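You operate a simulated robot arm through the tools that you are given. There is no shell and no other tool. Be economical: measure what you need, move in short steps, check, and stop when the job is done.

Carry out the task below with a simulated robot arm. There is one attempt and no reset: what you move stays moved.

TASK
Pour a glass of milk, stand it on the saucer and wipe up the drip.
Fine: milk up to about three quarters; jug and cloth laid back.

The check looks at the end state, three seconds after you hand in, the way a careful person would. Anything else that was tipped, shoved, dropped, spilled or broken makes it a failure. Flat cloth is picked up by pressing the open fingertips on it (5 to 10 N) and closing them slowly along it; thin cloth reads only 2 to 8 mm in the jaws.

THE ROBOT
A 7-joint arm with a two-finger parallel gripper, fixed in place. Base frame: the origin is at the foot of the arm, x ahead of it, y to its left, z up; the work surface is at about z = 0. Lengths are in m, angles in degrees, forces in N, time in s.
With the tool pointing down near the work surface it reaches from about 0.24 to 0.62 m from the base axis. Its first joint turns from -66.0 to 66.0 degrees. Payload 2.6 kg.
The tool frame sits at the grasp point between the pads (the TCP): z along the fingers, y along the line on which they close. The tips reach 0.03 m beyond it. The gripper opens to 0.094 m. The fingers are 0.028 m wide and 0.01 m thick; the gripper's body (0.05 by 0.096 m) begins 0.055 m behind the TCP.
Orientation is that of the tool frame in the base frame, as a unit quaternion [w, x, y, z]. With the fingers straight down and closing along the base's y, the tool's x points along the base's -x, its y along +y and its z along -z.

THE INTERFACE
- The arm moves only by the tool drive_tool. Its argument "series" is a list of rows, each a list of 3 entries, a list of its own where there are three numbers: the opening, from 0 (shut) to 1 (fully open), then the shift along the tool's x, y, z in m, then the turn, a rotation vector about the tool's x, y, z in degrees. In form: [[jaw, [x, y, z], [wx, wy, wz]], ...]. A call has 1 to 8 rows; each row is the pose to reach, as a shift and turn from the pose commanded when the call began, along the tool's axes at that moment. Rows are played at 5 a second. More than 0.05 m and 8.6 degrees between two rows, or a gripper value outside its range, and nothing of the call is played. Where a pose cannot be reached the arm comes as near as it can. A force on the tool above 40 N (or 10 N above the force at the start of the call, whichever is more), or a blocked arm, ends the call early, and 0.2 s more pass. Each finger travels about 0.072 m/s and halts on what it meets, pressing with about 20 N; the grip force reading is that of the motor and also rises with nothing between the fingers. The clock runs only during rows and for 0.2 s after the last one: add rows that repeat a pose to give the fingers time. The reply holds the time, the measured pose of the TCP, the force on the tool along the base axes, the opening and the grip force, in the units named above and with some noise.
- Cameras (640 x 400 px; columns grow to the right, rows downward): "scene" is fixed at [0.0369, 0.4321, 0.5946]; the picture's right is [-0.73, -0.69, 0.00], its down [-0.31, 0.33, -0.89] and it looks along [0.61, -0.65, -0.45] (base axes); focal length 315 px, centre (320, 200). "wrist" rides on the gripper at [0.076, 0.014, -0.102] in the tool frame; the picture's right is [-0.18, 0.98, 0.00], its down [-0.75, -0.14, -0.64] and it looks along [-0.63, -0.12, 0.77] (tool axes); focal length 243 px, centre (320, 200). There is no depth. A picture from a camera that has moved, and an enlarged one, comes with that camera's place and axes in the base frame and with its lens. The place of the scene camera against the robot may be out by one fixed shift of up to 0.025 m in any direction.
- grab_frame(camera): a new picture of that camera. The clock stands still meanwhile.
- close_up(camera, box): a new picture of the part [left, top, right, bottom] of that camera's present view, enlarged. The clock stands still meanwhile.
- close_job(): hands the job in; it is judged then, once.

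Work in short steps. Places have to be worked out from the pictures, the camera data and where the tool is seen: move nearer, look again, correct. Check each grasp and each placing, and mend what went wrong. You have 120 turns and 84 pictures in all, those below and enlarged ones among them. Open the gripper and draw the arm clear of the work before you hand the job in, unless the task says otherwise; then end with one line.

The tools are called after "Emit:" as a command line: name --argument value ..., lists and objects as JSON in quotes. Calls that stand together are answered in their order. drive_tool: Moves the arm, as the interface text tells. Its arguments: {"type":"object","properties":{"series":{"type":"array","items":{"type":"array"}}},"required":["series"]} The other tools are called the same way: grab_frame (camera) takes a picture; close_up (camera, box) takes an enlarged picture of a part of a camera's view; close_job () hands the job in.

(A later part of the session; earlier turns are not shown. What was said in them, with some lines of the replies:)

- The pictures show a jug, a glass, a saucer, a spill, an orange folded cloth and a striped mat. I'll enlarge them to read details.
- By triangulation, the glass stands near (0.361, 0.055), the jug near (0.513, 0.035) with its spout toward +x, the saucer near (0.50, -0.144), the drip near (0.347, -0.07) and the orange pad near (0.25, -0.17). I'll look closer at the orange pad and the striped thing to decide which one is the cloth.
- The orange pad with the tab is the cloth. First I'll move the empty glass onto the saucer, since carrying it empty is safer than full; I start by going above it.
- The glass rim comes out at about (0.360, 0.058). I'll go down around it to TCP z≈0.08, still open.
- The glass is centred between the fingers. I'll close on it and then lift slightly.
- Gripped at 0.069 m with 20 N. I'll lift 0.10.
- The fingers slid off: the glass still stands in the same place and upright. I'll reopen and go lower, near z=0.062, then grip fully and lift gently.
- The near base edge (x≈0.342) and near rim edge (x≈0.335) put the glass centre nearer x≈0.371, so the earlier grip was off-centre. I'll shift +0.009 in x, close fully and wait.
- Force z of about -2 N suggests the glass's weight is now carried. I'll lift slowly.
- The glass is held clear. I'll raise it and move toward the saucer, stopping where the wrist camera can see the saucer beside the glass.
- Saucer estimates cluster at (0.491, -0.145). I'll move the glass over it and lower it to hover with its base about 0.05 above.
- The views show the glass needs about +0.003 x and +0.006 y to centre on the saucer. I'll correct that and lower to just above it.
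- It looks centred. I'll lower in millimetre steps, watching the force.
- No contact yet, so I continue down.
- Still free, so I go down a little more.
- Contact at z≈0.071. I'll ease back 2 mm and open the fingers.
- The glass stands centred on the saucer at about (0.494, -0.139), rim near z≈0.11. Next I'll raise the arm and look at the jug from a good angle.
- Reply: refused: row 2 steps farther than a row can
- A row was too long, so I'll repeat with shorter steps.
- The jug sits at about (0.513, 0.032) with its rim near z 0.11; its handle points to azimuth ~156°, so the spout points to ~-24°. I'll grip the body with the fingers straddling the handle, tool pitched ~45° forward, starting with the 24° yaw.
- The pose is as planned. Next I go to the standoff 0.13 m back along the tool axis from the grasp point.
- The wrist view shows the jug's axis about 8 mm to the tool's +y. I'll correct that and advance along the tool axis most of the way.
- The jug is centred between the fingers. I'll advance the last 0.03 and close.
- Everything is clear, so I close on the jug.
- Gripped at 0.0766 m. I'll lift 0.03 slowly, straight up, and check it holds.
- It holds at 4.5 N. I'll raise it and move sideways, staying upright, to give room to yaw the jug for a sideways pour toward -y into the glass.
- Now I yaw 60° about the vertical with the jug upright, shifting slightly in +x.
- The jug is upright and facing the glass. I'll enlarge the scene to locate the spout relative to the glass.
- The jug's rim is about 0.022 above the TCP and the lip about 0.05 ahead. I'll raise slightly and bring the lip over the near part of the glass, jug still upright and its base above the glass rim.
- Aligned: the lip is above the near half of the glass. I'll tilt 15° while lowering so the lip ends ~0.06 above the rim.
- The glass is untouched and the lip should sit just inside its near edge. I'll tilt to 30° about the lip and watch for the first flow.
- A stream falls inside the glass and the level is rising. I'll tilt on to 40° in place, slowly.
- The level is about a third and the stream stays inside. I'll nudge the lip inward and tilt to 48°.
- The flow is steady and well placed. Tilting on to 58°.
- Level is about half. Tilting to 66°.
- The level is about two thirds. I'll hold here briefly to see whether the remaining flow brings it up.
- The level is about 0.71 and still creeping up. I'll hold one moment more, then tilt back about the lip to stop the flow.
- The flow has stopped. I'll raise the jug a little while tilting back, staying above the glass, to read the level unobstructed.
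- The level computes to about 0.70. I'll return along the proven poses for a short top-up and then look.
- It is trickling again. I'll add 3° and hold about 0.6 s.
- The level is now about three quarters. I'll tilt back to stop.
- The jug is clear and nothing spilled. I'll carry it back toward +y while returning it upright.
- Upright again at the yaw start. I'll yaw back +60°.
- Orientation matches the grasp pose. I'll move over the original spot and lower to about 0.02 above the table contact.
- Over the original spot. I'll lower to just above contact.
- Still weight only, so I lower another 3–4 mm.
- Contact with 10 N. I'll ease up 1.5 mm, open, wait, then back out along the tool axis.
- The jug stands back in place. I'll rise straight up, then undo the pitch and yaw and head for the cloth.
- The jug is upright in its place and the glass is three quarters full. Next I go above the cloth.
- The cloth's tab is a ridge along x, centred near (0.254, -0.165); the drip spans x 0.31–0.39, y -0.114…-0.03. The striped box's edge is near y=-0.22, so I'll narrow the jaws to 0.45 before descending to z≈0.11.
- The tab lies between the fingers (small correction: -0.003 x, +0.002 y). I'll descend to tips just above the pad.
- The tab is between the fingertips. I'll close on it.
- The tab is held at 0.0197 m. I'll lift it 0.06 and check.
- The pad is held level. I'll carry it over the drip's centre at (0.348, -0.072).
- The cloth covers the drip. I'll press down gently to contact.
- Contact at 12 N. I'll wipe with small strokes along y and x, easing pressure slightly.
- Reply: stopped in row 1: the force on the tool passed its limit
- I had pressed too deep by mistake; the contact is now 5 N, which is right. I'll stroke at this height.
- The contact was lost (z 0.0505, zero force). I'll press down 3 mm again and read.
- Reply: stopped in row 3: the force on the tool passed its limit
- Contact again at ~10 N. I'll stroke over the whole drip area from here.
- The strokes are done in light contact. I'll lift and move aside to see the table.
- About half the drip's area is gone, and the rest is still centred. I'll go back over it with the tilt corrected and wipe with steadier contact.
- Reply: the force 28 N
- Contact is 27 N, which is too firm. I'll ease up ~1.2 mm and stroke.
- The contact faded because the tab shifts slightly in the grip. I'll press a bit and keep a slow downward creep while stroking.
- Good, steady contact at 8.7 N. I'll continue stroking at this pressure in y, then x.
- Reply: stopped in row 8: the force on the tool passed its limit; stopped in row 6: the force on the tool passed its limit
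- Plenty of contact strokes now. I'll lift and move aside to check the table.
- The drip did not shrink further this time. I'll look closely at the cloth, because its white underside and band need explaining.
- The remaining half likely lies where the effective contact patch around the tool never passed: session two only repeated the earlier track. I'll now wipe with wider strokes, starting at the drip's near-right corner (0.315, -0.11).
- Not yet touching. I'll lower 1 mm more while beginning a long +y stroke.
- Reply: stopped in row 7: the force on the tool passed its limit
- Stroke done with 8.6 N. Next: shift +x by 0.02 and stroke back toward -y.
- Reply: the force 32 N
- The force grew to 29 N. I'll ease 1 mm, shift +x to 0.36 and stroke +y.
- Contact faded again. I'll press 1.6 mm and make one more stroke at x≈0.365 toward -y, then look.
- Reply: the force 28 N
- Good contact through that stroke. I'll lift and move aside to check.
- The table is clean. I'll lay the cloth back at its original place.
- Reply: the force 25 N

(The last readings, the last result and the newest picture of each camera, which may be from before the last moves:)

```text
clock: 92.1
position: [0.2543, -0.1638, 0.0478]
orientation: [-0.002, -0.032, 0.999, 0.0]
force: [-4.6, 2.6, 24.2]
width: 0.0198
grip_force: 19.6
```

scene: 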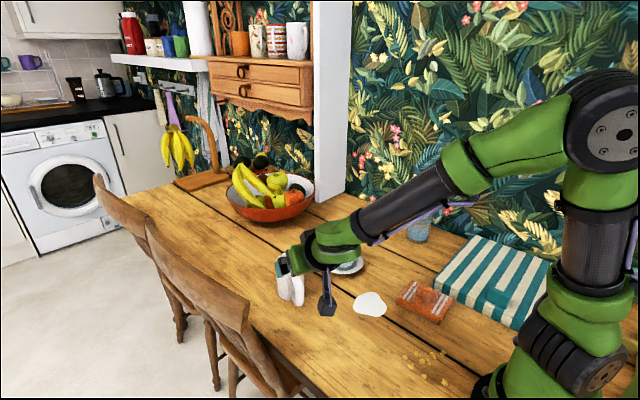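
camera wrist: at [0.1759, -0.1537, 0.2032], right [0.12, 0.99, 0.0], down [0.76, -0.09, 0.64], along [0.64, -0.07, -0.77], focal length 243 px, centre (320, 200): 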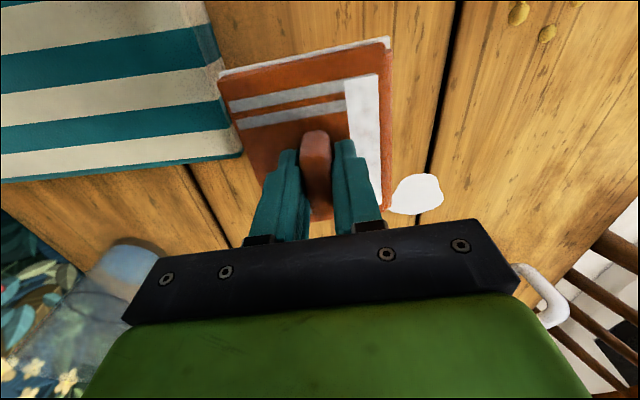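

In contact. I'll ease 1 mm, open only to 0.45 because of the box, then rise.

Emit:
drive_tool --series '[[0, [0, 0, -0.0012], [0, 0, 0]], [0.45, [0, 0, -0.0012], [0, 0, 0]], [0.45, [0, 0, -0.0012], [0, 0, 0]], [0.45, [0, 0, -0.02], [0, 0, 0]], [0.45, [0, 0, -0.06], [0, 0, 0]], [0.45, [0, 0, -0.1], [0, 0, 0]], [0.45, [0, 0, -0.15], [0, 0, 0]], [1, [0, 0, -0.2], [0, 0, 0]]]'

Emit:
grab_frame --camera "scene"

Emit:
close_up --camera "scene" --box '[260, 215, 480, 345]'

Emit:
grab_frame --camera "wrist"

```text
clock: 93.9
position: [0.2522, -0.1627, 0.2471]
orientation: [-0.002, -0.033, 0.999, 0.001]
force: [-0.6, -0.7, 0.0]
width: 0.0939
grip_force: 0.2
```

```text
13 pictures are left
```

scene: 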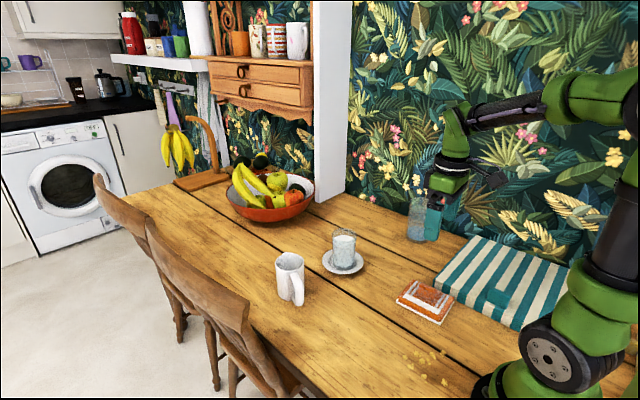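

```text
2.91 times, centred on (370, 280) of scene
camera zoom: at [0.0369, 0.4321, 0.5946], right [-0.73, -0.69, 0.0], down [-0.31, 0.33, -0.89], along [0.61, -0.65, -0.45], focal length 916 px, centre (174, -33)
```

zoom: 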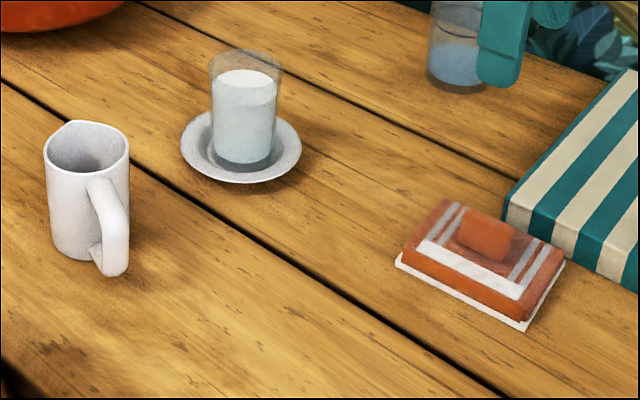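

```text
11 pictures are left
camera wrist: at [0.1757, -0.1544, 0.3503], right [0.12, 0.99, 0.0], down [0.76, -0.09, 0.64], along [0.63, -0.08, -0.77], focal length 243 px, centre (320, 200)
```

wrist: 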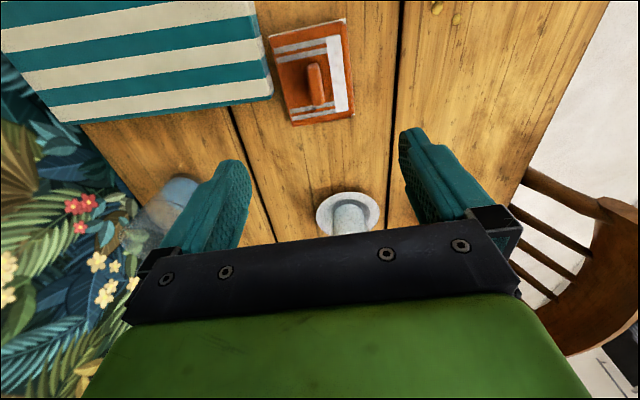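

Everything is in place: the jug and cloth are back, the table is dry, and the glass stands three quarters full on the saucer. I'll raise the arm a bit more to clear the work.

Emit:
drive_tool --series '[[1, [0, 0, -0.04], [0, 0, 0]], [1, [-0.01, 0.02, -0.08], [0, 0, 0]], [1, [-0.02, 0.04, -0.12], [0, 0, 0]], [1, [-0.02, 0.04, -0.12], [0, 0, 0]]]'

```text
clock: 94.9
position: [0.2738, -0.1204, 0.366]
orientation: [-0.002, -0.032, 0.999, 0.001]
force: [-0.8, 0.4, -0.9]
width: 0.094
grip_force: 0.0
```

The arm is clear and the gripper open, so I'm handing in.

Emit:
close_job

```text
The job is handed in.
```

The glass is about three quarters full of milk and stands on the saucer, the drip is wiped up, and the jug and cloth are back in their places.
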